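You operate a simulated robot arm through the tools that you are given. There is no shell and no other tool.

You are at the controls of a simulated robot arm. One attempt, no reset.

JOB
Close the boards up with the lever and bolt down the larch one.
Fine: the inner two butt, the outer one stands on its spacers. Fingers out of the bay while the lever moves; park it. Then the green deck bolt goes in; turn it with the tee key till a dark ring shows; more crushes the wood. Key back; both spacers stay in the outer gap. Don't drop the key. Set down upright: tee key.

It is judged by the outcome, as a careful person would: the job done as asked, and still so three seconds after it is handed in. It fails if anything else is knocked over, pushed out of place, dropped, spilled or broken.

ROBOT AND FRAMES
A 7-joint arm with a two-finger parallel gripper, fixed in place. Base frame: the origin is on the floor under the middle of its stand, x ahead of it, y to its left, z up. Readings come in mm, rad, newtons and seconds.
With the tool pointing down near the work surface it reaches from about 420 to 900 mm from the base axis. Its first joint turns from -2.496 to 2.496 rad. Payload 3 kg.
The tool frame sits at the grasp point between the pads (the TCP): z along the fingers, y along the line on which they close. The tips reach 30 mm beyond it. Largest opening 94 mm; finger width 28, thickness 10; the body of the gripper, 50 by 96 mm, starts 55 mm behind the TCP.
Orientation is that of the tool frame in the base frame, as a unit quaternion [x, y, z, w]. With the fingers straight down and closing along the base's y, the tool's x points along the base's -x, its y along +y and its z along -z.

CONTROLS
- The arm moves only by the tool send_rows. Its argument "commands" is one flat list of numbers, 7 for each row, row after row: the shift along the base's x, y, z in mm, then the turn, a rotation vector about the base's x, y, z in rad, then the finger opening in mm, from 0 to 94. In form: [tx, ty, tz, wx, wy, wz, jaw, tx, ty, tz, wx, wy, wz, jaw, ...]. A call has 1 to 20 rows; each row is the pose to reach, as a shift and turn from the pose commanded when the call began. Rows are played at 5 a second. More than 50 mm and 0.15 rad between two rows, or a gripper value outside its range, and nothing of the call is played. Where a pose cannot be reached the arm comes as near as it can. A force on the tool above 40 N (or 10 N above the force at the start of the call, whichever is more), or a blocked arm, ends the call early, and 0.2 s more pass. The fingers move at their own pace (about 72 mm/s each) and stop on an object; they squeeze with about 32 N. The grip force told is the motor's: it shows also when the fingers shut on nothing. Time passes only in rows, and 0.2 s behind the last, so rows that repeat a pose let the fingers close. It gives the time, the measured TCP pose, the force on the tool (base axes), the opening and the grip force at its end, in the units of the frame above (readings bear some noise), with the torque about the TCP (base axes, N m) and any sound that the robot's microphone picked up.
- Cameras (640 x 400 px; columns grow to the right, rows downward): "scene" is fixed at [220.4, -498.5, 1671.2]; the picture's right is [0.87, -0.50, 0.00], its down [-0.24, -0.42, -0.87] and it looks along [0.44, 0.76, -0.49] (base axes); focal length 340 px, centre (320, 200). "wrist" rides on the gripper at [76, 14, -103] in the tool frame; the picture's right is [-0.18, 0.98, 0.00], its down [-0.75, -0.14, -0.64] and it looks along [-0.63, -0.12, 0.77] (tool axes); focal length 243 px, centre (320, 200). There is no depth. A picture from a camera that has moved, and an enlarged one, comes with that camera's place and axes in the base frame and with its lens.
- capture(camera): a new picture of that camera. The clock stands still meanwhile.
- enlarge(camera, box): a new picture of the part [left, top, right, bottom] of that camera's present view, enlarged. The clock stands still meanwhile.
- job_done(): hands the job in; it is judged then, once.

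Nothing tells you positions but the pictures and the camera data. Unless the task says otherwise, let go and move clear before handing in.

The tools are called after "Request:" as name(argument=value, ...) on one line, values as JSON. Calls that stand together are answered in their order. send_rows: Moves the arm, as the interface text tells. Its arguments: {"type":"object","properties":{"commands":{"type":"array","items":{"type":"number"}}},"required":["commands"]} The other tools are called the same way: capture (camera) takes a picture; enlarge (camera, box) takes an enlarged picture of a part of a camera's view; job_done () hands the job in.

At the start:

```text
t: 0.0
tcp_pos: [412.4, 179.0, 1305.0]
tool_rot: [0.0, 1.0, -0.001, 0.0]
wrist_force: [-0.2, -0.2, -0.9]
torque: [0.0, 0.06, -0.01]
opening: 94.1
finger_force: 0.0
```

scene: 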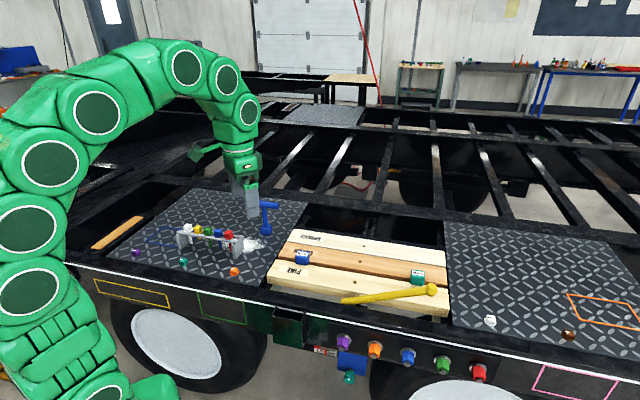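
wrist: 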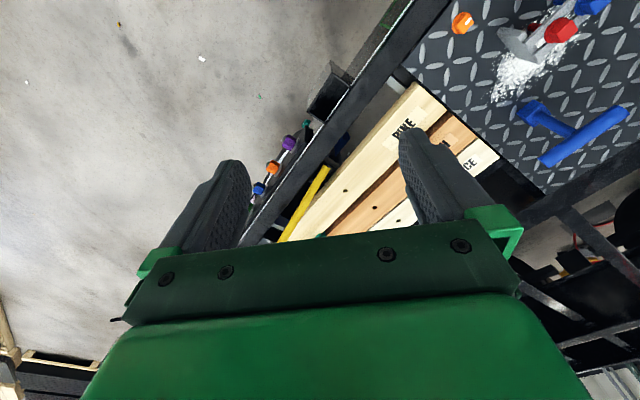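

I see a truck bed with three boards (pine nearest, a middle one, a far one), a yellow lever, a rack of colored bolts, and a blue tee key. I'll enlarge views to understand the details before moving.

Request:
enlarge(camera="scene", box=[240, 210, 480, 360])

Request:
enlarge(camera="scene", box=[100, 170, 320, 308])

Request:
enlarge(camera="scene", box=[270, 290, 510, 400])

Request:
enlarge(camera="wrist", box=[220, 60, 540, 260])

```text
2.67 times, centred on (360, 285) of scene
camera zoom: at [220.4, -498.5, 1671.2], right [0.87, -0.5, 0.0], down [-0.24, -0.42, -0.87], along [0.44, 0.76, -0.49], focal length 907 px, centre (213, -27)
```

zoom: 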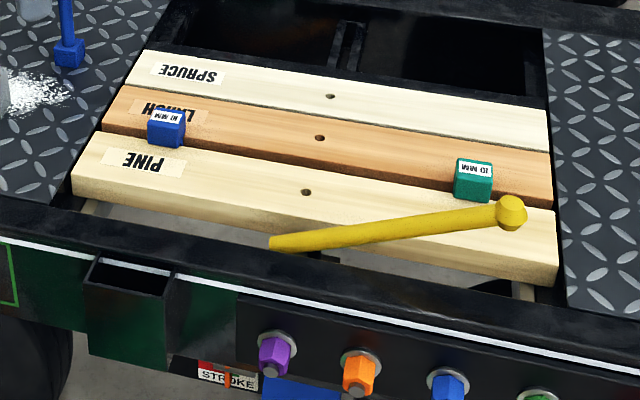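

```text
2.90 times, centred on (210, 239) of scene
camera zoom: at [220.4, -498.5, 1671.2], right [0.87, -0.5, 0.0], down [-0.24, -0.42, -0.87], along [0.44, 0.76, -0.49], focal length 986 px, centre (639, 87)
```

zoom: 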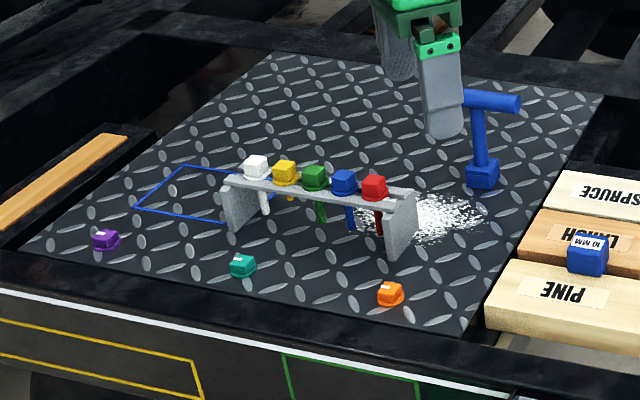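

```text
2.67 times, centred on (390, 345) of scene
camera zoom: at [220.4, -498.5, 1671.2], right [0.87, -0.5, 0.0], down [-0.24, -0.42, -0.87], along [0.44, 0.76, -0.49], focal length 907 px, centre (133, -187)
```

zoom: 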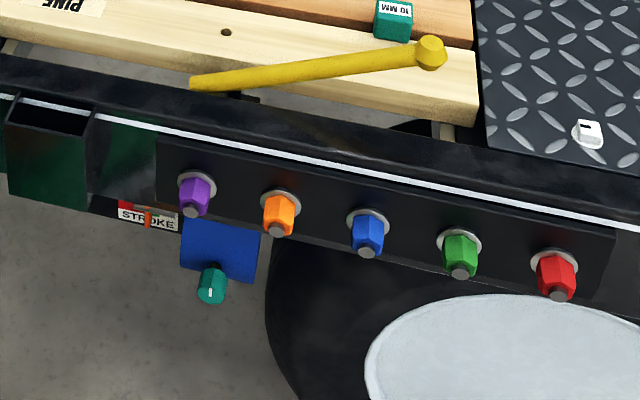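

```text
2.00 times, centred on (380, 160) of wrist
camera zoom: at [335.9, 194.0, 1407.7], right [0.18, 0.98, 0.0], down [0.75, -0.14, 0.64], along [0.63, -0.12, -0.77], focal length 485 px, centre (200, 280)
```

zoom: 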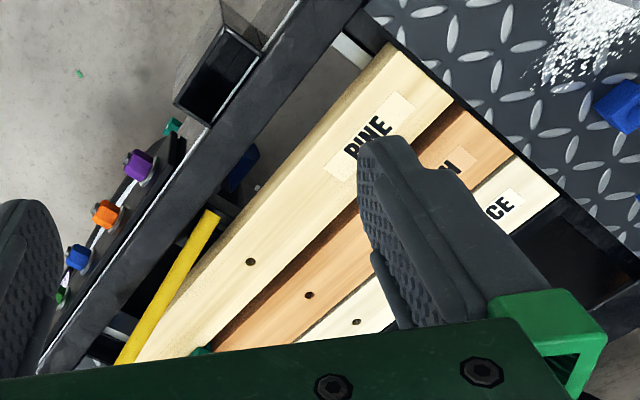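

The boards run diagonally (about 45° to the base axes), with tops near z≈880. I'll zoom further into the lever, the stroke label, the spacers, the key and the bolt rack before moving.

Request:
enlarge(camera="scene", box=[330, 270, 450, 345])

Request:
enlarge(camera="scene", box=[300, 320, 380, 390])

Request:
enlarge(camera="scene", box=[280, 235, 360, 285])

Request:
enlarge(camera="scene", box=[390, 250, 470, 300])

Request:
enlarge(camera="scene", box=[170, 190, 290, 265])

```text
5.33 times, centred on (390, 308) of scene
camera zoom: at [220.4, -498.5, 1671.2], right [0.87, -0.5, 0.0], down [-0.24, -0.42, -0.87], along [0.44, 0.76, -0.49], focal length 1814 px, centre (-53, -373)
```

zoom: 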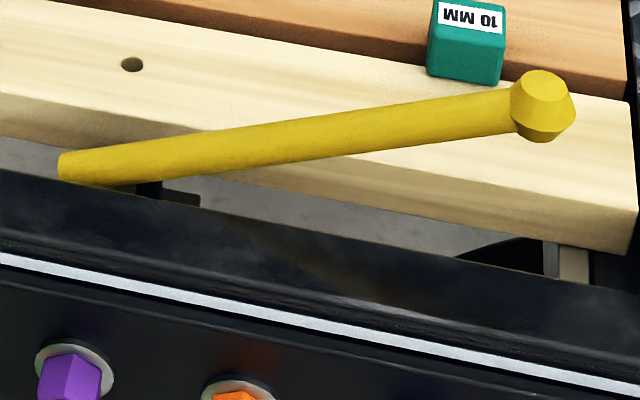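

```text
5.71 times, centred on (340, 355) of scene
camera zoom: at [220.4, -498.5, 1671.2], right [0.87, -0.5, 0.0], down [-0.24, -0.42, -0.87], along [0.44, 0.76, -0.49], focal length 1944 px, centre (206, -686)
```

zoom: 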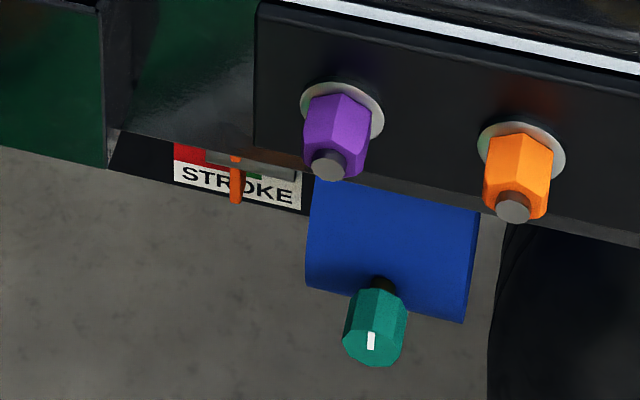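

```text
8.00 times, centred on (320, 260) of scene
camera zoom: at [220.4, -498.5, 1671.2], right [0.87, -0.5, 0.0], down [-0.24, -0.42, -0.87], along [0.44, 0.76, -0.49], focal length 2721 px, centre (320, -280)
```

zoom: 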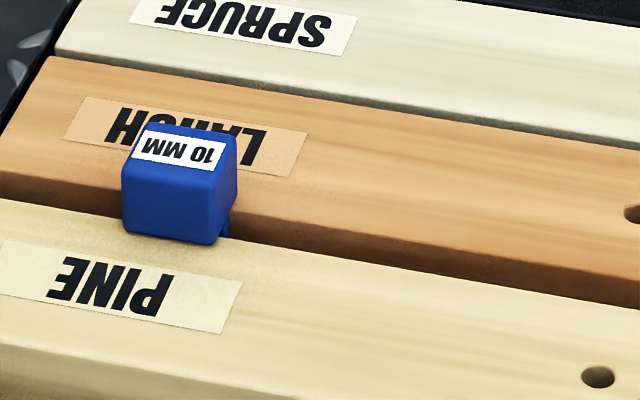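

```text
8.00 times, centred on (430, 275) of scene
camera zoom: at [220.4, -498.5, 1671.2], right [0.87, -0.5, 0.0], down [-0.24, -0.42, -0.87], along [0.44, 0.76, -0.49], focal length 2721 px, centre (-560, -400)
```

zoom: 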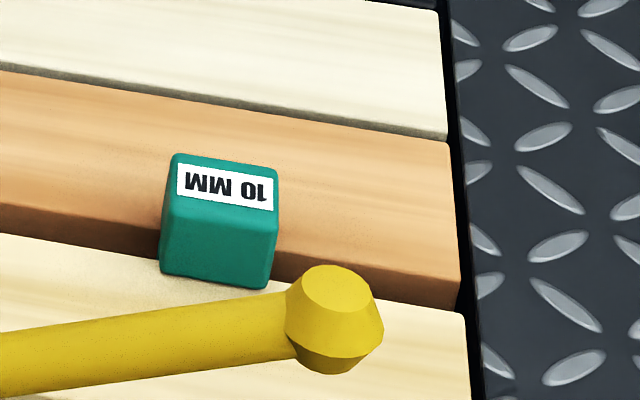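

```text
5.33 times, centred on (230, 228) of scene
camera zoom: at [220.4, -498.5, 1671.2], right [0.87, -0.5, 0.0], down [-0.24, -0.42, -0.87], along [0.44, 0.76, -0.49], focal length 1814 px, centre (800, 53)
```

zoom: 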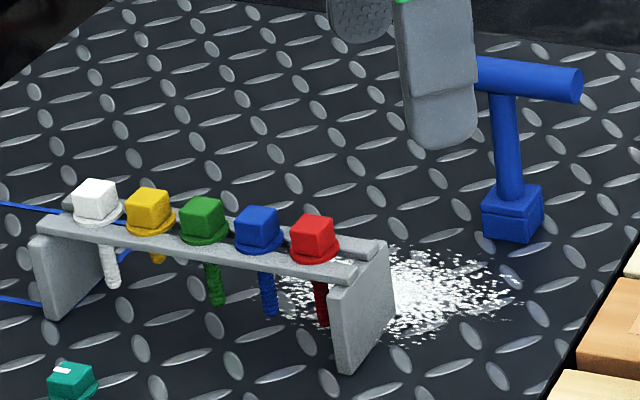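

The lever's thin end is near (672,147,864) and its knob near (850,-40,985), so it rises along the boards. I'll move the wrist camera closer for a good look at the pivot and boards.

Request:
send_rows(commands=[19, 0, -39, 0, 0, 0, 94, 38, 0, -78, 0, 0, 0, 94, 57, 0, -117, 0, 0, 0, 94, 76, 0, -156, 0, 0, 0, 94, 95, 0, -195, 0, 0, 0, 94, 114, 0, -234, 0, 0, 0, 94, 130, 0, -270, 0, 0, 0, 94])

Request:
capture(camera="wrist")

Request:
capture(camera="scene")

```text
t: 1.6
tcp_pos: [541.5, 180.1, 1036.1]
tool_rot: [0.0, 1.0, 0.0, 0.0]
wrist_force: [-0.4, -0.1, 0.5]
torque: [0.0, -0.01, 0.0]
opening: 93.9
finger_force: 0.1
```

```text
taken
camera wrist: at [465.1, 195.2, 1138.5], right [0.18, 0.98, 0.0], down [0.75, -0.14, 0.64], along [0.63, -0.12, -0.77], focal length 243 px, centre (320, 200)
```

wrist: 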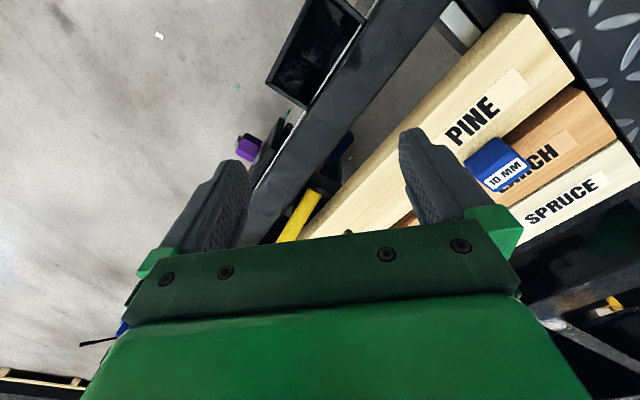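

```text
taken
```

scene: 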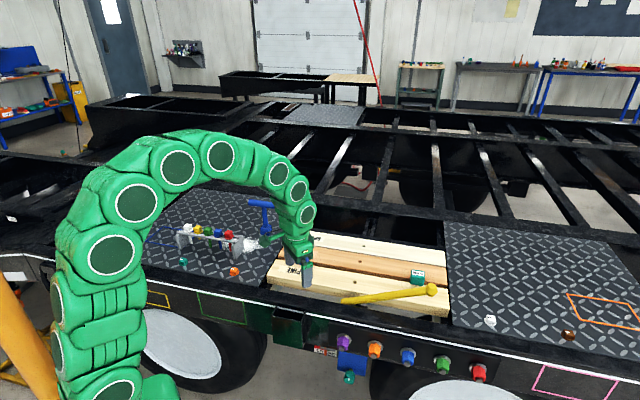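

The wrist camera sees mainly below and behind the fingers. I'll shift above the lever's pivot to view it better, staying at z≈1010.

Request:
send_rows(commands=[40, -7, -5, 0, 0, 0, 94, 80, -14, -10, 0, 0, 0, 94, 120, -20, -15, 0, 0, 0, 94])

Request:
capture(camera="wrist")

Request:
capture(camera="scene")

```text
t: 2.4
tcp_pos: [663.2, 158.0, 1020.7]
tool_rot: [0.0, 1.0, 0.0, 0.0]
wrist_force: [0.2, 0.4, 1.3]
torque: [-0.01, 0.01, -0.03]
opening: 94.0
finger_force: 0.0
```

```text
taken
camera wrist: at [587.8, 173.3, 1122.9], right [0.18, 0.98, 0.0], down [0.75, -0.14, 0.64], along [0.63, -0.12, -0.77], focal length 243 px, centre (320, 200)
```

wrist: 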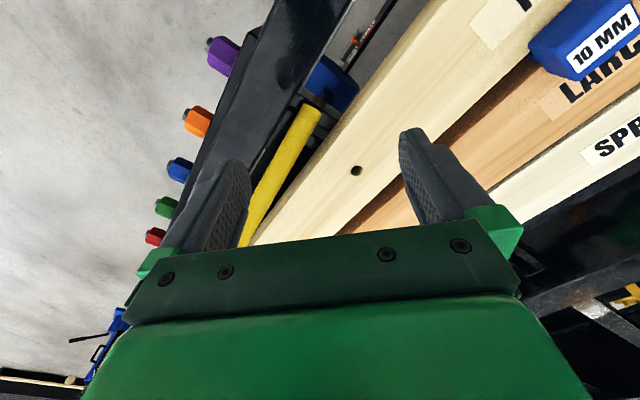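

```text
taken
```

scene: 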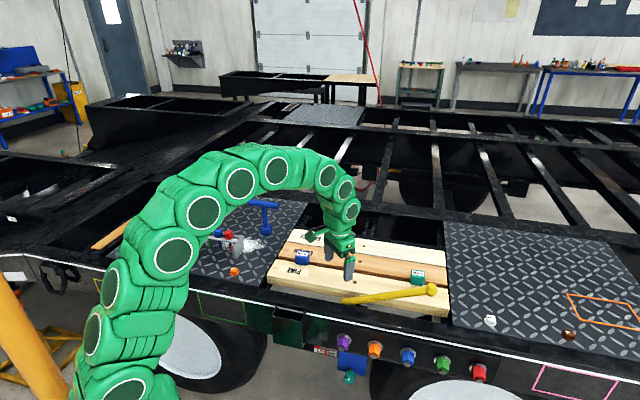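

Request:
enlarge(camera="wrist", box=[240, 0, 420, 200])

Request:
enlarge(camera="wrist", box=[280, 60, 360, 130])

Request:
enlarge(camera="wrist", box=[320, 0, 420, 60])

```text
2.00 times, centred on (330, 100) of wrist
camera zoom: at [587.8, 173.3, 1122.9], right [0.18, 0.98, 0.0], down [0.75, -0.14, 0.64], along [0.63, -0.12, -0.77], focal length 485 px, centre (300, 400)
```

zoom: 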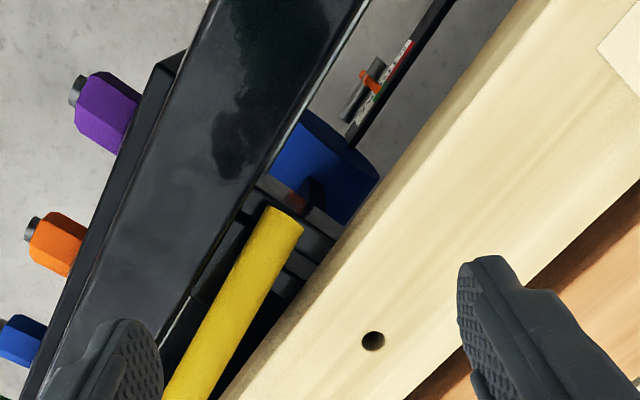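

```text
5.71 times, centred on (320, 95) of wrist
camera zoom: at [587.8, 173.3, 1122.9], right [0.18, 0.98, 0.0], down [0.75, -0.14, 0.64], along [0.63, -0.12, -0.77], focal length 1386 px, centre (320, 800)
```

zoom: 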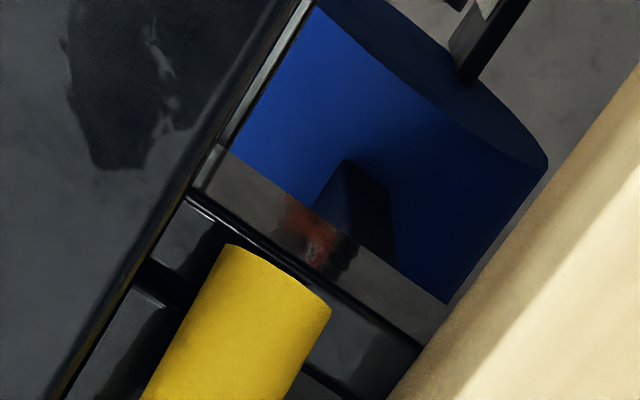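

```text
6.40 times, centred on (370, 30) of wrist
camera zoom: at [587.8, 173.3, 1122.9], right [0.18, 0.98, 0.0], down [0.75, -0.14, 0.64], along [0.63, -0.12, -0.77], focal length 1553 px, centre (0, 1288)
```

zoom: 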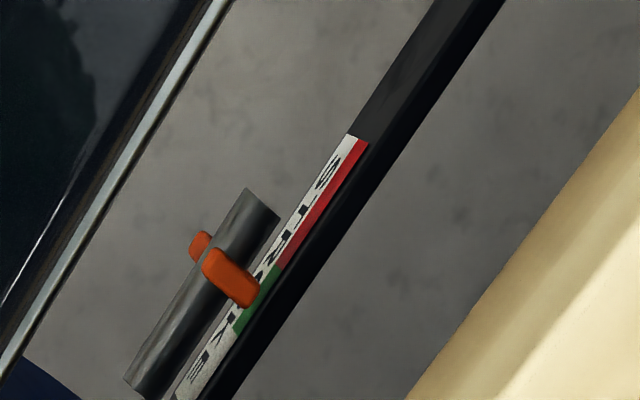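

The lever lies along the boards in the slot between the rail and the pine board, with a STROKE scale (white/green/red) alongside. I'll turn the gripper 45° and look straight down at the pivot from closer.

Request:
send_rows(commands=[12, 4, -5, 0, 0, 0.131, 94, 25, 8, -10, 0, 0, 0.262, 94, 38, 12, -20, 0, 0, 0.393, 94, 51, 16, -30, 0, 0, 0.524, 94, 64, 20, -45, 0, 0, 0.655, 94, 76, 24, -60, 0, 0, 0.785, 94])

Request:
capture(camera="wrist")

Request:
capture(camera="scene")

```text
t: 3.8
tcp_pos: [740.0, 182.1, 959.8]
tool_rot: [-0.383, 0.924, 0.0, 0.001]
wrist_force: [0.0, -0.6, -0.1]
torque: [0.04, -0.03, -0.01]
opening: 94.0
finger_force: 0.0
```

```text
taken
camera wrist: at [674.4, 139.1, 1062.4], right [-0.57, 0.82, 0.0], down [0.63, 0.43, 0.64], along [0.53, 0.36, -0.77], focal length 243 px, centre (320, 200)
```

wrist: 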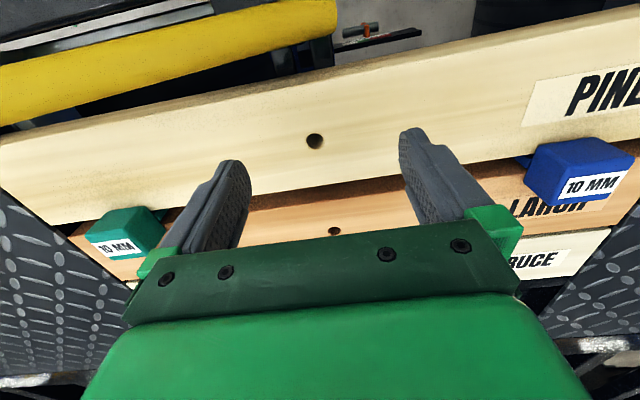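

```text
taken
```

scene: 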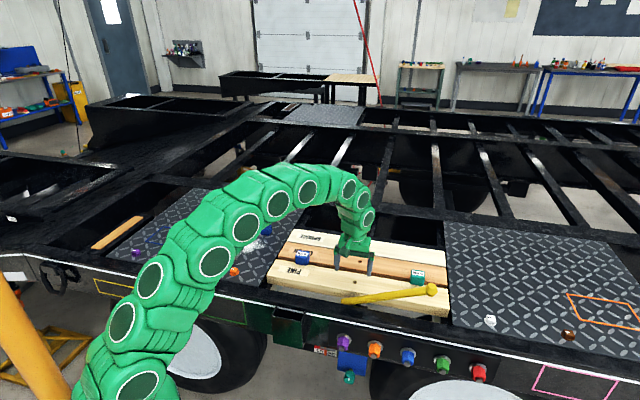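

I can see the lever end, the scale beyond it, and both spacers hanging in the pine–larch gap. I'll shift back and up a little to bring the pivot and scale into the clear part of the view.

Request:
send_rows(commands=[0, 0, 40, 0, 0, 0, 94, -32, -32, 45, 0, 0, 0, 94, -64, -64, 45, 0, 0, 0, 94])

Request:
capture(camera="wrist")

Request:
enlarge(camera="wrist", box=[200, 0, 440, 150])

Request:
enlarge(camera="wrist", box=[290, 60, 410, 135])

```text
t: 4.6
tcp_pos: [673.8, 119.0, 1004.8]
tool_rot: [-0.383, 0.924, -0.001, -0.001]
wrist_force: [0.2, -0.1, -0.4]
torque: [0.05, -0.02, 0.01]
opening: 93.7
finger_force: 0.1
```

```text
taken
camera wrist: at [609.1, 75.0, 1106.5], right [-0.56, 0.83, 0.0], down [0.63, 0.43, 0.64], along [0.53, 0.36, -0.77], focal length 243 px, centre (320, 200)
```

wrist: 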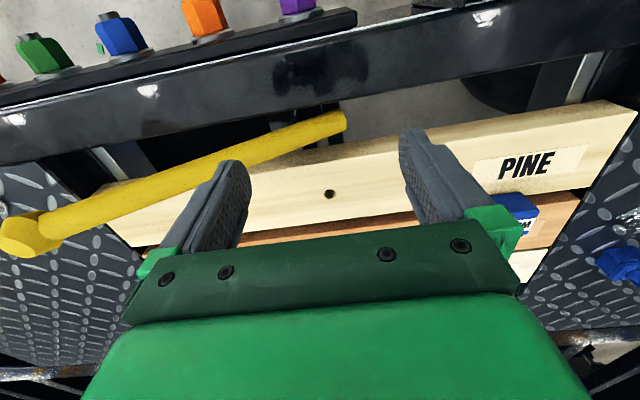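

```text
2.67 times, centred on (320, 75) of wrist
camera zoom: at [609.1, 75.0, 1106.5], right [-0.56, 0.83, 0.0], down [0.63, 0.43, 0.64], along [0.53, 0.36, -0.77], focal length 647 px, centre (320, 533)
```

zoom: 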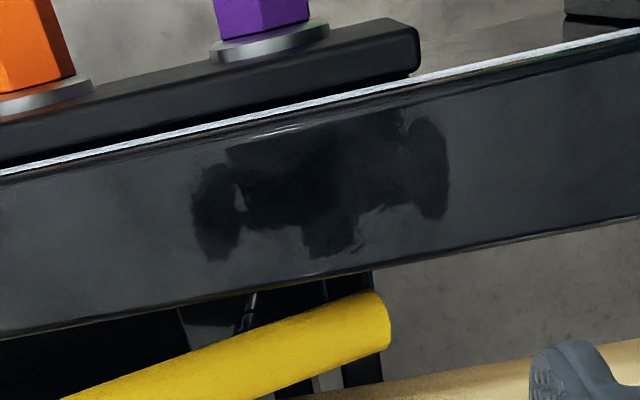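

```text
5.33 times, centred on (350, 98) of wrist
camera zoom: at [609.1, 75.0, 1106.5], right [-0.56, 0.83, 0.0], down [0.63, 0.43, 0.64], along [0.53, 0.36, -0.77], focal length 1294 px, centre (160, 747)
```

zoom: 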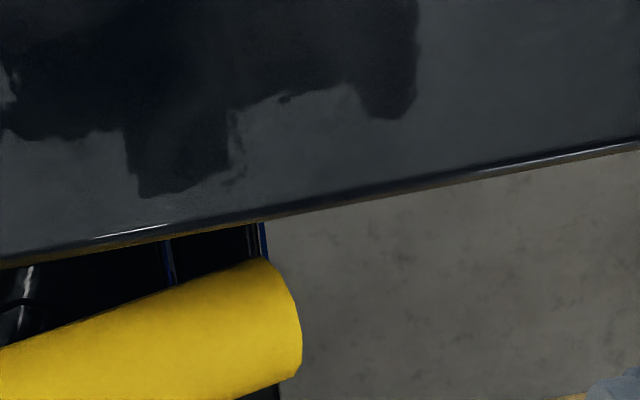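

The rail hides the mechanism from here. I'll zoom the scene camera tightly on the STROKE scale, the knob and the lever end to understand what they do.

Request:
enlarge(camera="scene", box=[312, 340, 344, 360])

Request:
enlarge(camera="scene", box=[330, 345, 378, 390])

Request:
enlarge(camera="scene", box=[330, 290, 378, 320])

Request:
enlarge(camera="scene", box=[410, 280, 458, 325])

```text
16.00 times, centred on (328, 350) of scene
camera zoom: at [220.4, -498.5, 1671.2], right [0.87, -0.5, 0.0], down [-0.24, -0.42, -0.87], along [0.44, 0.76, -0.49], focal length 5442 px, centre (192, -2200)
```

zoom: 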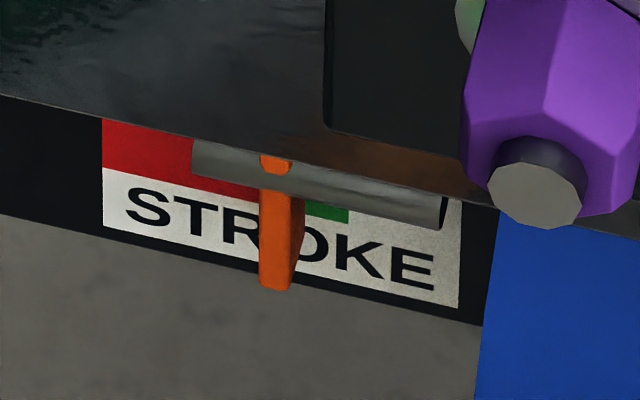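

```text
8.89 times, centred on (354, 368) of scene
camera zoom: at [220.4, -498.5, 1671.2], right [0.87, -0.5, 0.0], down [-0.24, -0.42, -0.87], along [0.44, 0.76, -0.49], focal length 3023 px, centre (18, -1289)
```

zoom: 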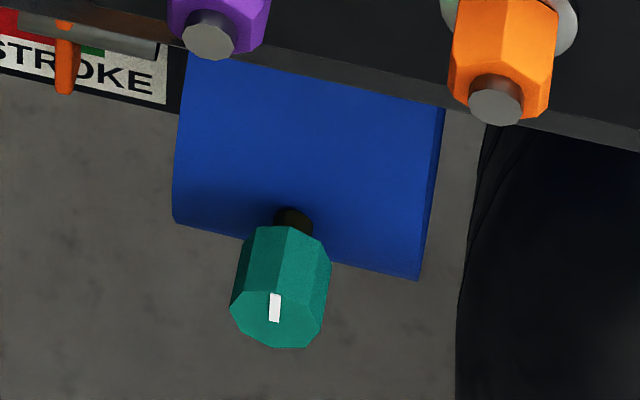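

```text
13.33 times, centred on (354, 305) of scene
camera zoom: at [220.4, -498.5, 1671.2], right [0.87, -0.5, 0.0], down [-0.24, -0.42, -0.87], along [0.44, 0.76, -0.49], focal length 4535 px, centre (-133, -1200)
```

zoom: 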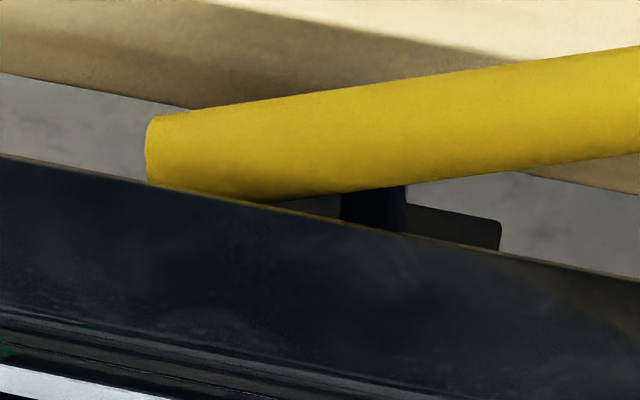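

```text
8.89 times, centred on (434, 302) of scene
camera zoom: at [220.4, -498.5, 1671.2], right [0.87, -0.5, 0.0], down [-0.24, -0.42, -0.87], along [0.44, 0.76, -0.49], focal length 3023 px, centre (-693, -711)
```

zoom: 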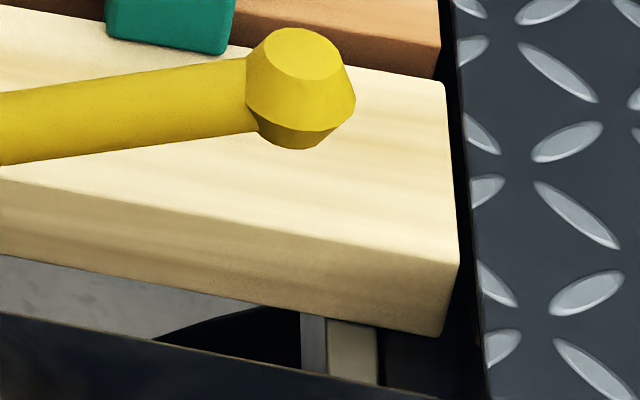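

The STROKE scale works out at about z≈480, well below the deck on the truck's running gear, so it looks like it isn't part of the lever. I'll turn the gripper to view the lever's pivot from its thin end.

Request:
send_rows(commands=[1, 0, -2, 0, 0, -0.131, 94, 2, 0, -4, 0, 0, -0.262, 94, 3, 1, -6, 0, 0, -0.393, 94, 4, 1, -8, 0, 0, -0.524, 94, 5, 1, -10, 0, 0, -0.655, 94, 6, 2, -12, 0, 0, -0.785, 94, 7, 2, -14, 0, 0, -0.916, 94, 8, 2, -16, 0, 0, -1.047, 94, 9, 3, -18, 0, 0, -1.178, 94, 10, 3, -20, 0, 0, -1.309, 94, 11, 3, -22, 0, 0, -1.44, 94, 11, 3, -24, 0, 0, -1.571, 94])

Request:
capture(camera="wrist")

Request:
enlarge(camera="wrist", box=[240, 30, 400, 130])

```text
t: 7.2
tcp_pos: [685.3, 121.5, 979.9]
tool_rot: [0.384, 0.923, 0.0, 0.0]
wrist_force: [0.1, 0.2, -0.2]
torque: [0.03, 0.01, 0.02]
opening: 94.0
finger_force: 0.1
```

```text
taken
camera wrist: at [641.4, 186.4, 1083.1], right [0.83, 0.56, 0.0], down [0.43, -0.63, 0.64], along [0.36, -0.53, -0.77], focal length 243 px, centre (320, 200)
```

wrist: 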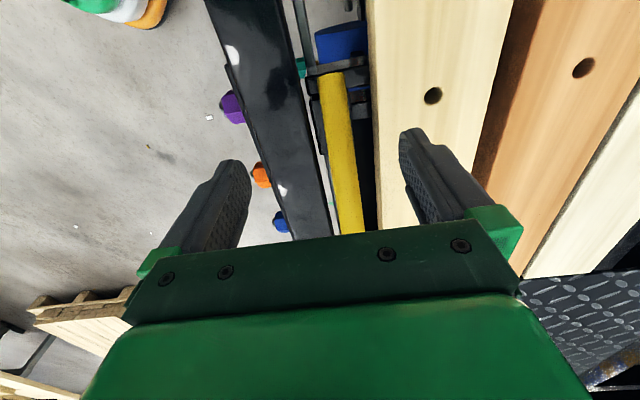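

```text
4.00 times, centred on (320, 80) of wrist
camera zoom: at [641.4, 186.4, 1083.1], right [0.83, 0.56, 0.0], down [0.43, -0.63, 0.64], along [0.36, -0.53, -0.77], focal length 970 px, centre (320, 680)
```

zoom: 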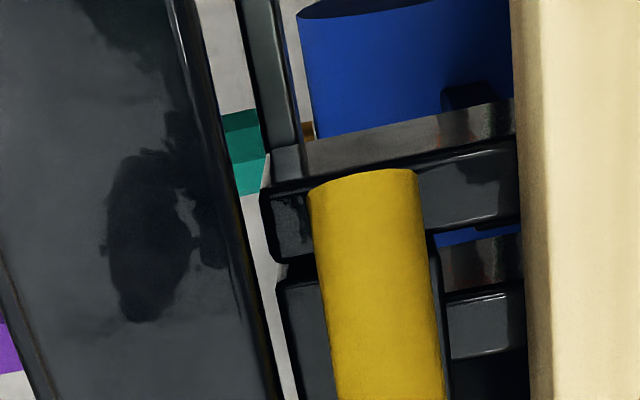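

Request:
enlarge(camera="wrist", box=[295, 50, 385, 120])

Request:
enlarge(camera="wrist", box=[290, 110, 390, 240])

Request:
enlarge(camera="wrist", box=[280, 0, 400, 60])

```text
5.71 times, centred on (340, 85) of wrist
camera zoom: at [641.4, 186.4, 1083.1], right [0.83, 0.56, 0.0], down [0.43, -0.63, 0.64], along [0.36, -0.53, -0.77], focal length 1386 px, centre (206, 857)
```

zoom: 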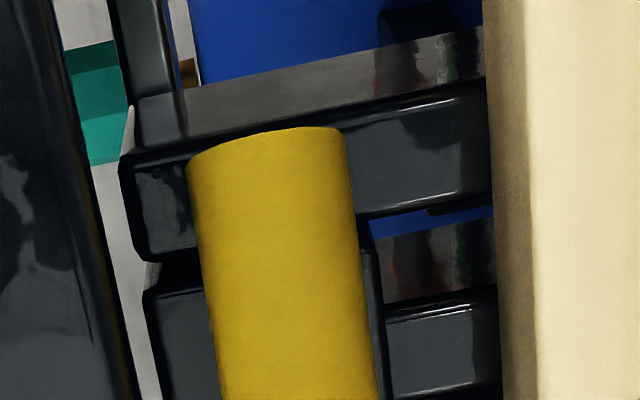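

```text
3.08 times, centred on (340, 175) of wrist
camera zoom: at [641.4, 186.4, 1083.1], right [0.83, 0.56, 0.0], down [0.43, -0.63, 0.64], along [0.36, -0.53, -0.77], focal length 746 px, centre (258, 277)
```

zoom: 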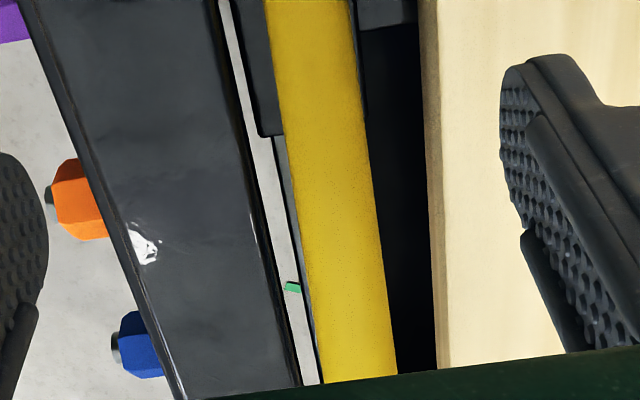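

```text
5.33 times, centred on (340, 30) of wrist
camera zoom: at [641.4, 186.4, 1083.1], right [0.83, 0.56, 0.0], down [0.43, -0.63, 0.64], along [0.36, -0.53, -0.77], focal length 1294 px, centre (213, 1107)
```

zoom: 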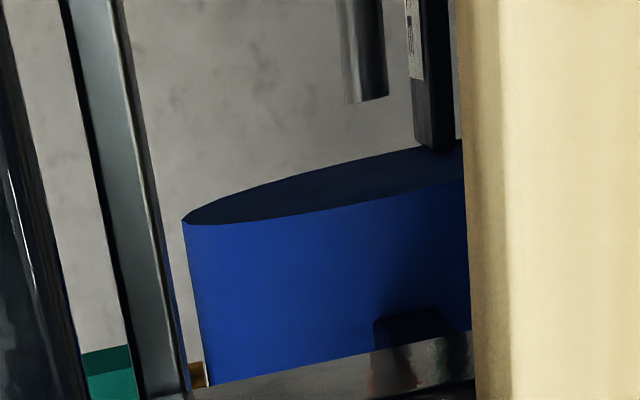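

The lever passes over a black forked bracket between rail and pine. I'll lower and back off slightly to look at the pivot more obliquely, keeping the finger tips above z=900.

Request:
send_rows(commands=[-30, 30, 0, 0, 0, 0, 94, -32, 32, -25, 0, 0, 0, 94, -32, 32, -42, 0, 0, 0, 94])

Request:
capture(camera="wrist")

Request:
enlarge(camera="wrist", box=[280, 110, 400, 230])

Request:
capture(camera="scene")

```text
t: 8.0
tcp_pos: [652.8, 154.8, 939.5]
tool_rot: [0.383, 0.924, 0.001, 0.002]
wrist_force: [0.2, -0.5, 1.1]
torque: [-0.01, 0.02, 0.04]
opening: 94.0
finger_force: 0.0
```

```text
taken
camera wrist: at [609.0, 219.8, 1042.3], right [0.83, 0.56, 0.0], down [0.43, -0.63, 0.64], along [0.36, -0.53, -0.77], focal length 243 px, centre (320, 200)
```

wrist: 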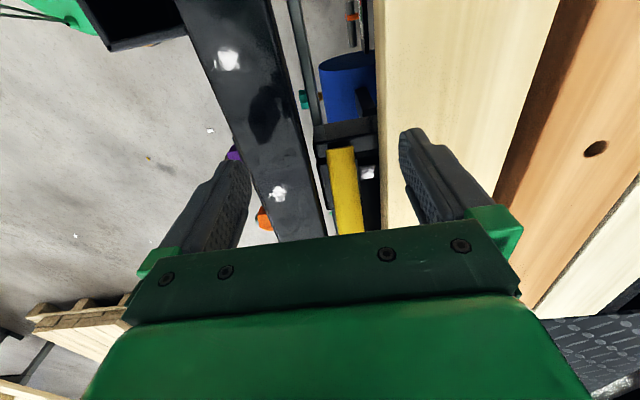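

```text
3.33 times, centred on (340, 170) of wrist
camera zoom: at [609.0, 219.8, 1042.3], right [0.83, 0.56, 0.0], down [0.43, -0.63, 0.64], along [0.36, -0.53, -0.77], focal length 809 px, centre (253, 300)
```

zoom: 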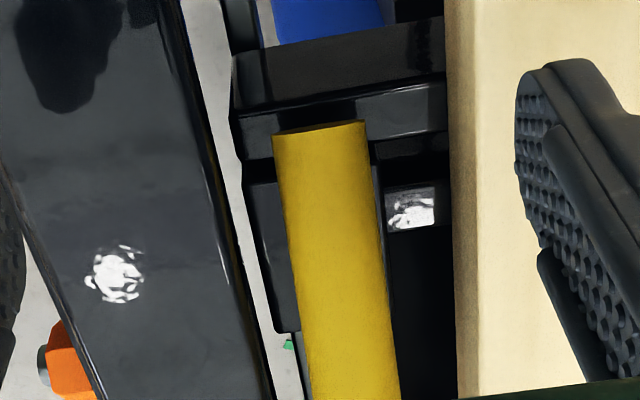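

```text
taken
```

scene: 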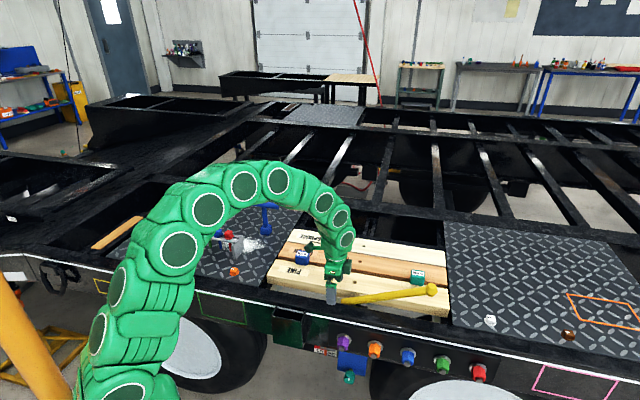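

The hinge type isn't clear from pictures, so I'll go above the knob (≈(854,-37,980)), look at it closely, and then feel gently which way it moves.

Request:
send_rows(commands=[0, 0, 48, 0, 0, 0, 94, 0, 0, 96, 0, 0, 0, 94, 0, 0, 142, 0, 0, 0, 94, 32, -31, 142, 0, 0, 0, 94, 64, -62, 142, 0, 0, 0, 94, 96, -93, 142, 0, 0, 0, 94, 128, -124, 142, 0, 0, 0, 94, 160, -155, 142, 0, 0, 0, 94, 190, -182, 142, 0, 0, 0, 94, 201, -191, 142, 0, 0, 0, 94])

Request:
capture(camera="wrist")

Request:
capture(camera="scene")

Request:
enlarge(camera="wrist", box=[230, 80, 430, 230])

Request:
enlarge(camera="scene", box=[370, 210, 490, 320])

```text
t: 10.2
tcp_pos: [852.8, -37.7, 1079.8]
tool_rot: [0.383, 0.924, 0.0, -0.001]
wrist_force: [-0.3, 0.1, 0.1]
torque: [0.02, 0.02, -0.03]
opening: 93.9
finger_force: 0.0
```

```text
taken
camera wrist: at [809.0, 26.6, 1183.4], right [0.83, 0.56, 0.0], down [0.43, -0.63, 0.64], along [0.36, -0.53, -0.77], focal length 243 px, centre (320, 200)
```

wrist: 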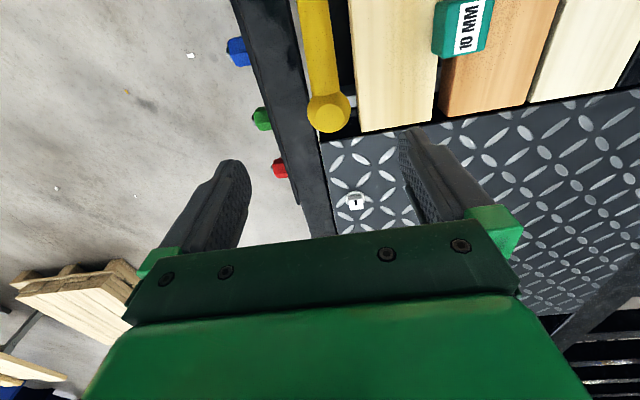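

```text
taken
```

scene: 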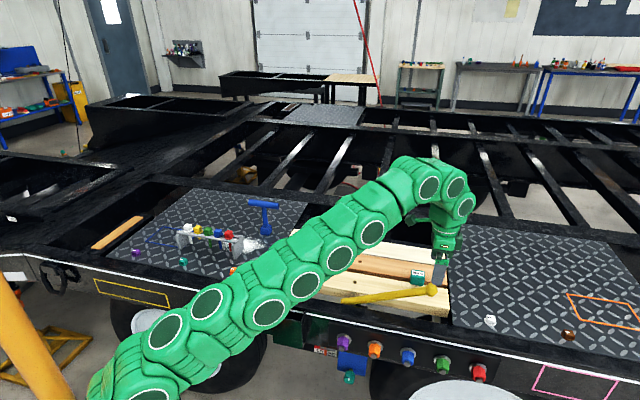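

```text
2.67 times, centred on (330, 155) of wrist
camera zoom: at [809.0, 26.6, 1183.4], right [0.83, 0.56, 0.0], down [0.43, -0.63, 0.64], along [0.36, -0.53, -0.77], focal length 647 px, centre (293, 320)
```

zoom: 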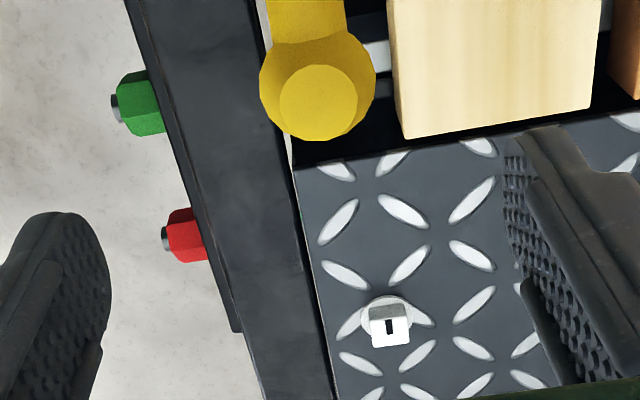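

```text
3.64 times, centred on (430, 265) of scene
camera zoom: at [220.4, -498.5, 1671.2], right [0.87, -0.5, 0.0], down [-0.24, -0.42, -0.87], along [0.44, 0.76, -0.49], focal length 1237 px, centre (-80, -36)
```

zoom: 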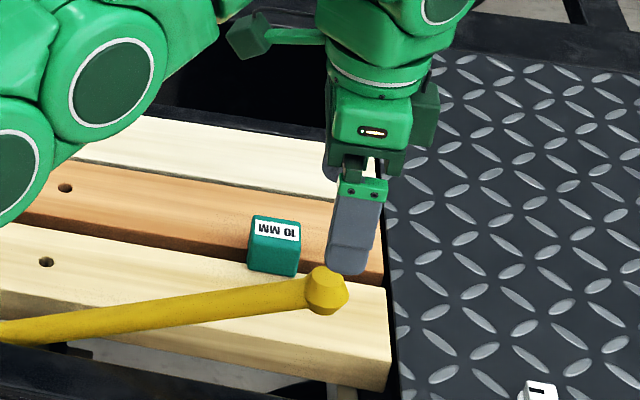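

The knob is about 36 mm across, centred near (857,-35,980). I'll descend around it with open fingers and close gently on it.

Request:
send_rows(commands=[2, 1, -30, 0, 0, 0, 94, 4, 2, -60, 0, 0, 0, 94, 4, 2, -85, 0, 0, 0, 94, 4, 2, -95, 0, 0, 0, 94])

Request:
capture(camera="wrist")

Request:
enlarge(camera="scene", box=[370, 210, 490, 320])

```text
t: 11.2
tcp_pos: [858.9, -35.3, 985.1]
tool_rot: [0.382, 0.924, 0.0, 0.0]
wrist_force: [-0.5, -0.8, -0.6]
torque: [-0.01, -0.02, -0.03]
opening: 94.0
finger_force: 0.1
```

```text
taken
camera wrist: at [814.1, 29.5, 1088.2], right [0.83, 0.56, 0.0], down [0.43, -0.63, 0.64], along [0.36, -0.53, -0.77], focal length 243 px, centre (320, 200)
```

wrist: 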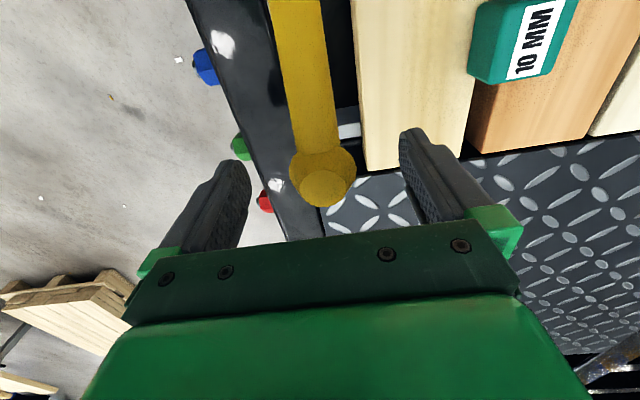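

```text
3.64 times, centred on (430, 265) of scene
camera zoom: at [220.4, -498.5, 1671.2], right [0.87, -0.5, 0.0], down [-0.24, -0.42, -0.87], along [0.44, 0.76, -0.49], focal length 1237 px, centre (-80, -36)
```

zoom: 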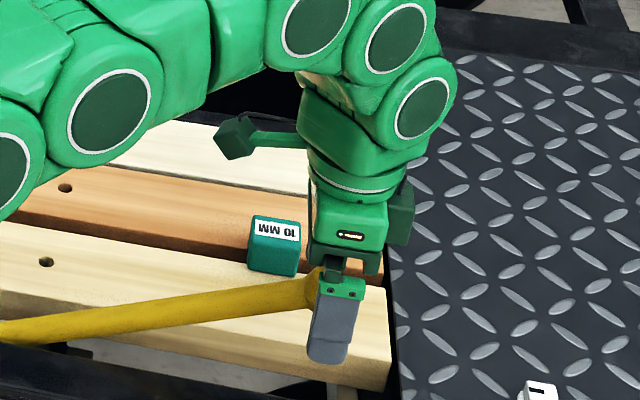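

The knob sits between the pads. I'll close on it now.

Request:
send_rows(commands=[0, 0, 0, 0, 0, 0, 60, 0, 0, 0, 0, 0, 0, 42, 0, 0, 0, 0, 0, 0, 30, 0, 0, 0, 0, 0, 0, 25])

Request:
enlarge(camera="scene", box=[330, 210, 490, 330])

```text
t: 12.2
tcp_pos: [857.6, -35.4, 985.1]
tool_rot: [0.383, 0.924, 0.0, 0.0]
wrist_force: [0.2, -1.3, -0.9]
torque: [-0.13, -0.05, 0.07]
opening: 37.2
finger_force: 45.0
```

```text
3.33 times, centred on (410, 270) of scene
camera zoom: at [220.4, -498.5, 1671.2], right [0.87, -0.5, 0.0], down [-0.24, -0.42, -0.87], along [0.44, 0.76, -0.49], focal length 1134 px, centre (20, -33)
```

zoom: 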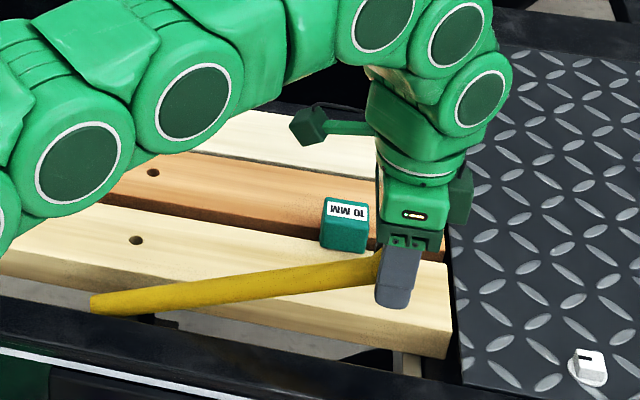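

Gripped at 37 mm. I'll make tiny test moves: first up, then outward, reading the forces.

Request:
send_rows(commands=[0, 0, 4, 0, 0, 0, 25, 0, 0, 4, 0, 0, 0, 25])

Request:
send_rows(commands=[0, 0, -4, 0, 0, 0, 25, -3, -3, -4, 0, 0, 0, 25, -3, -3, -4, 0, 0, 0, 25])

Request:
send_rows(commands=[3, 3, 0, 0, 0, 0, 25, 6, 6, 0, 0, 0, 0, 25, 6, 6, 0, 0, 0, 0, 25])

```text
t: 12.8
tcp_pos: [858.4, -34.5, 988.0]
tool_rot: [0.383, 0.924, 0.0, -0.002]
wrist_force: [2.6, -2.9, -34.4]
torque: [-0.03, -0.02, 0.02]
opening: 37.8
finger_force: 44.5
```

```text
t: 13.6
tcp_pos: [855.7, -38.2, 989.0]
tool_rot: [0.382, 0.924, 0.001, 0.002]
wrist_force: [-4.5, 8.5, 17.8]
torque: [0.31, 0.18, -0.39]
opening: 36.9
finger_force: 44.7
```

```text
t: 14.5
tcp_pos: [860.5, -34.1, 985.5]
tool_rot: [0.384, 0.923, -0.001, -0.001]
wrist_force: [-16.4, 0.7, 14.7]
torque: [-0.06, 0.22, 0.0]
opening: 37.4
finger_force: 44.9
stopped in row 3: the force on the tool passed its limit at 41 N (the readings are from after the stop); the commanded pose is now the measured one
```

Moving up and inward were resisted; outward (away from the boards) moved with almost no force, which suggests a vertical hinge swinging outward. I'll test a bit further outward.

Request:
send_rows(commands=[-3, -3, 0, 0, 0, 0, 25, -6, -6, 0, 0, 0, 0, 25, -9, -9, 0, 0, 0, 0, 25, -9, -9, 0, 0, 0, 0, 25])

Request:
enlarge(camera="scene", box=[330, 210, 490, 330])

```text
t: 15.5
tcp_pos: [852.4, -42.4, 986.8]
tool_rot: [0.384, 0.923, -0.001, 0.0]
wrist_force: [0.5, 1.1, 4.7]
torque: [0.17, 0.18, -0.07]
opening: 37.3
finger_force: 45.4
```

```text
3.33 times, centred on (410, 270) of scene
camera zoom: at [220.4, -498.5, 1671.2], right [0.87, -0.5, 0.0], down [-0.24, -0.42, -0.87], along [0.44, 0.76, -0.49], focal length 1134 px, centre (20, -33)
```

zoom: 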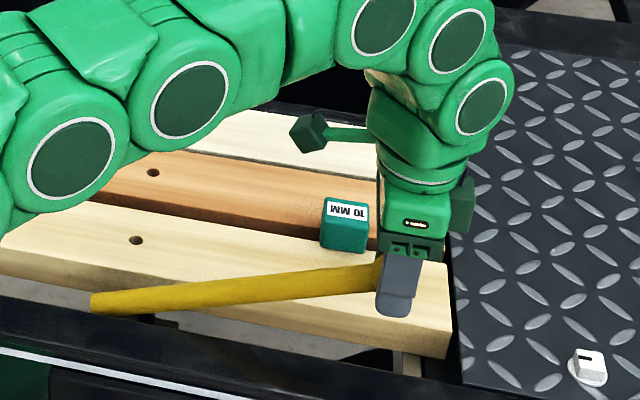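

It swings outward freely, so the lever turns about a vertical axis at its thin end. I'll follow the arc (radius ≈245 mm about u≈385) in small steps, turning the gripper with it and watching force.

Request:
send_rows(commands=[-6, -5, 0, 0, 0, -0.033, 25, -12, -10, 0, 0, 0, -0.066, 25, -18.7, -15.8, 0, 0, 0, -0.1, 25, -18.7, -15.8, 0, 0, 0, -0.1, 25])

Request:
enlarge(camera="scene", box=[250, 210, 490, 360])

```text
t: 16.5
tcp_pos: [832.6, -58.3, 985.0]
tool_rot: [0.429, 0.903, 0.0, 0.0]
wrist_force: [-9.0, 12.6, 13.7]
torque: [0.42, 0.21, -0.01]
opening: 37.2
finger_force: 45.6
```

```text
2.67 times, centred on (370, 285) of scene
camera zoom: at [220.4, -498.5, 1671.2], right [0.87, -0.5, 0.0], down [-0.24, -0.42, -0.87], along [0.44, 0.76, -0.49], focal length 907 px, centre (187, -27)
```

zoom: 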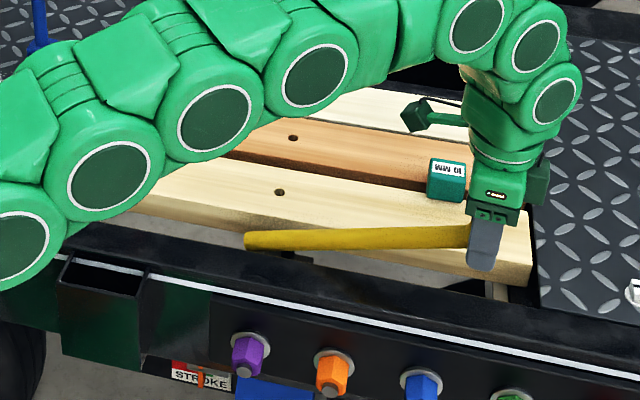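

The lever turns smoothly; the side force is only from my radius mismatch. I'll loosen the fingers into a slightly open fork around the knob so it only pushes tangentially, and continue.

Request:
send_rows(commands=[0, 0, 0, 0, 0, 0, 44, 0, 0, 0, 0, 0, -0.04, 44, -13.8, -7.6, 0, 0, 0, -0.1, 44, -26.3, -15.3, 0, 0, 0, -0.16, 44, -39.4, -22.3, 0, 0, 0, -0.22, 44, -39.4, -22.3, 0, 0, 0, -0.22, 44])

Request:
enlarge(camera="scene", box=[250, 210, 490, 360])

Request:
capture(camera="wrist")

```text
t: 17.9
tcp_pos: [795.2, -81.8, 985.3]
tool_rot: [0.526, 0.85, -0.001, -0.001]
wrist_force: [0.0, 0.0, -1.3]
torque: [-0.04, -0.01, 0.0]
opening: 43.9
finger_force: 0.1
```

```text
2.67 times, centred on (370, 285) of scene
camera zoom: at [220.4, -498.5, 1671.2], right [0.87, -0.5, 0.0], down [-0.24, -0.42, -0.87], along [0.44, 0.76, -0.49], focal length 907 px, centre (187, -27)
```

zoom: 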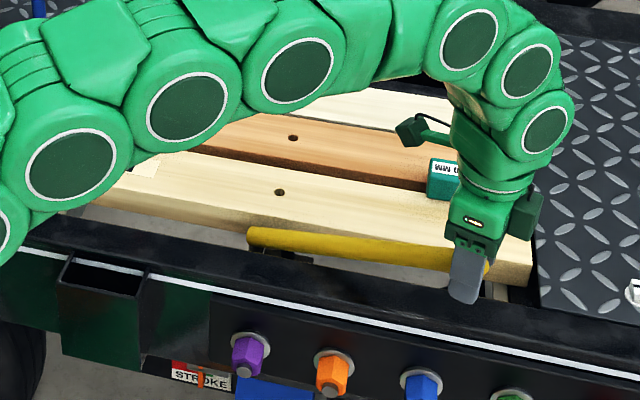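

```text
taken
camera wrist: at [773.1, -5.9, 1087.6], right [0.96, 0.27, 0.0], down [0.21, -0.74, 0.64], along [0.17, -0.62, -0.77], focal length 243 px, centre (320, 200)
```

wrist: 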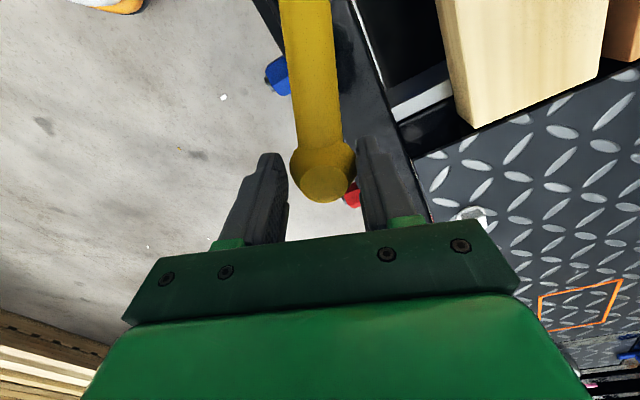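

Request:
enlarge(camera="scene", box=[330, 285, 394, 325])

Request:
enlarge(camera="wrist", box=[260, 0, 400, 90])

```text
10.00 times, centred on (362, 305) of scene
camera zoom: at [220.4, -498.5, 1671.2], right [0.87, -0.5, 0.0], down [-0.24, -0.42, -0.87], along [0.44, 0.76, -0.49], focal length 3401 px, centre (-100, -850)
```

zoom: 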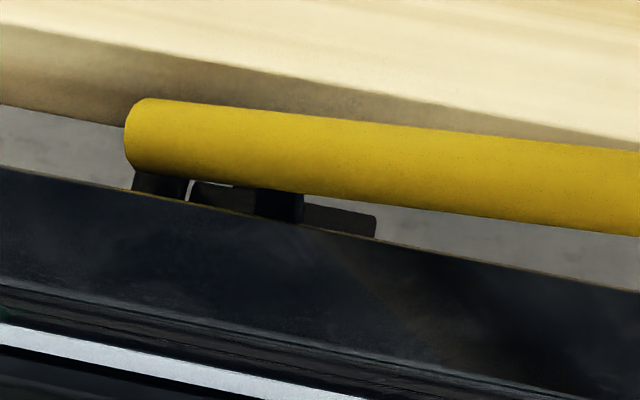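

```text
4.44 times, centred on (330, 45) of wrist
camera zoom: at [773.1, -5.9, 1087.6], right [0.96, 0.27, 0.0], down [0.21, -0.74, 0.64], along [0.17, -0.62, -0.77], focal length 1078 px, centre (276, 889)
```

zoom: 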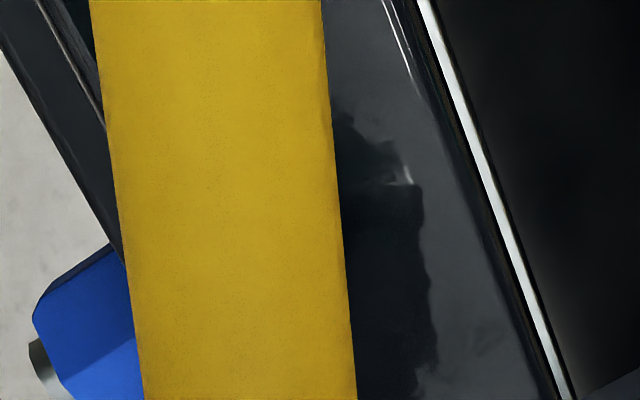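

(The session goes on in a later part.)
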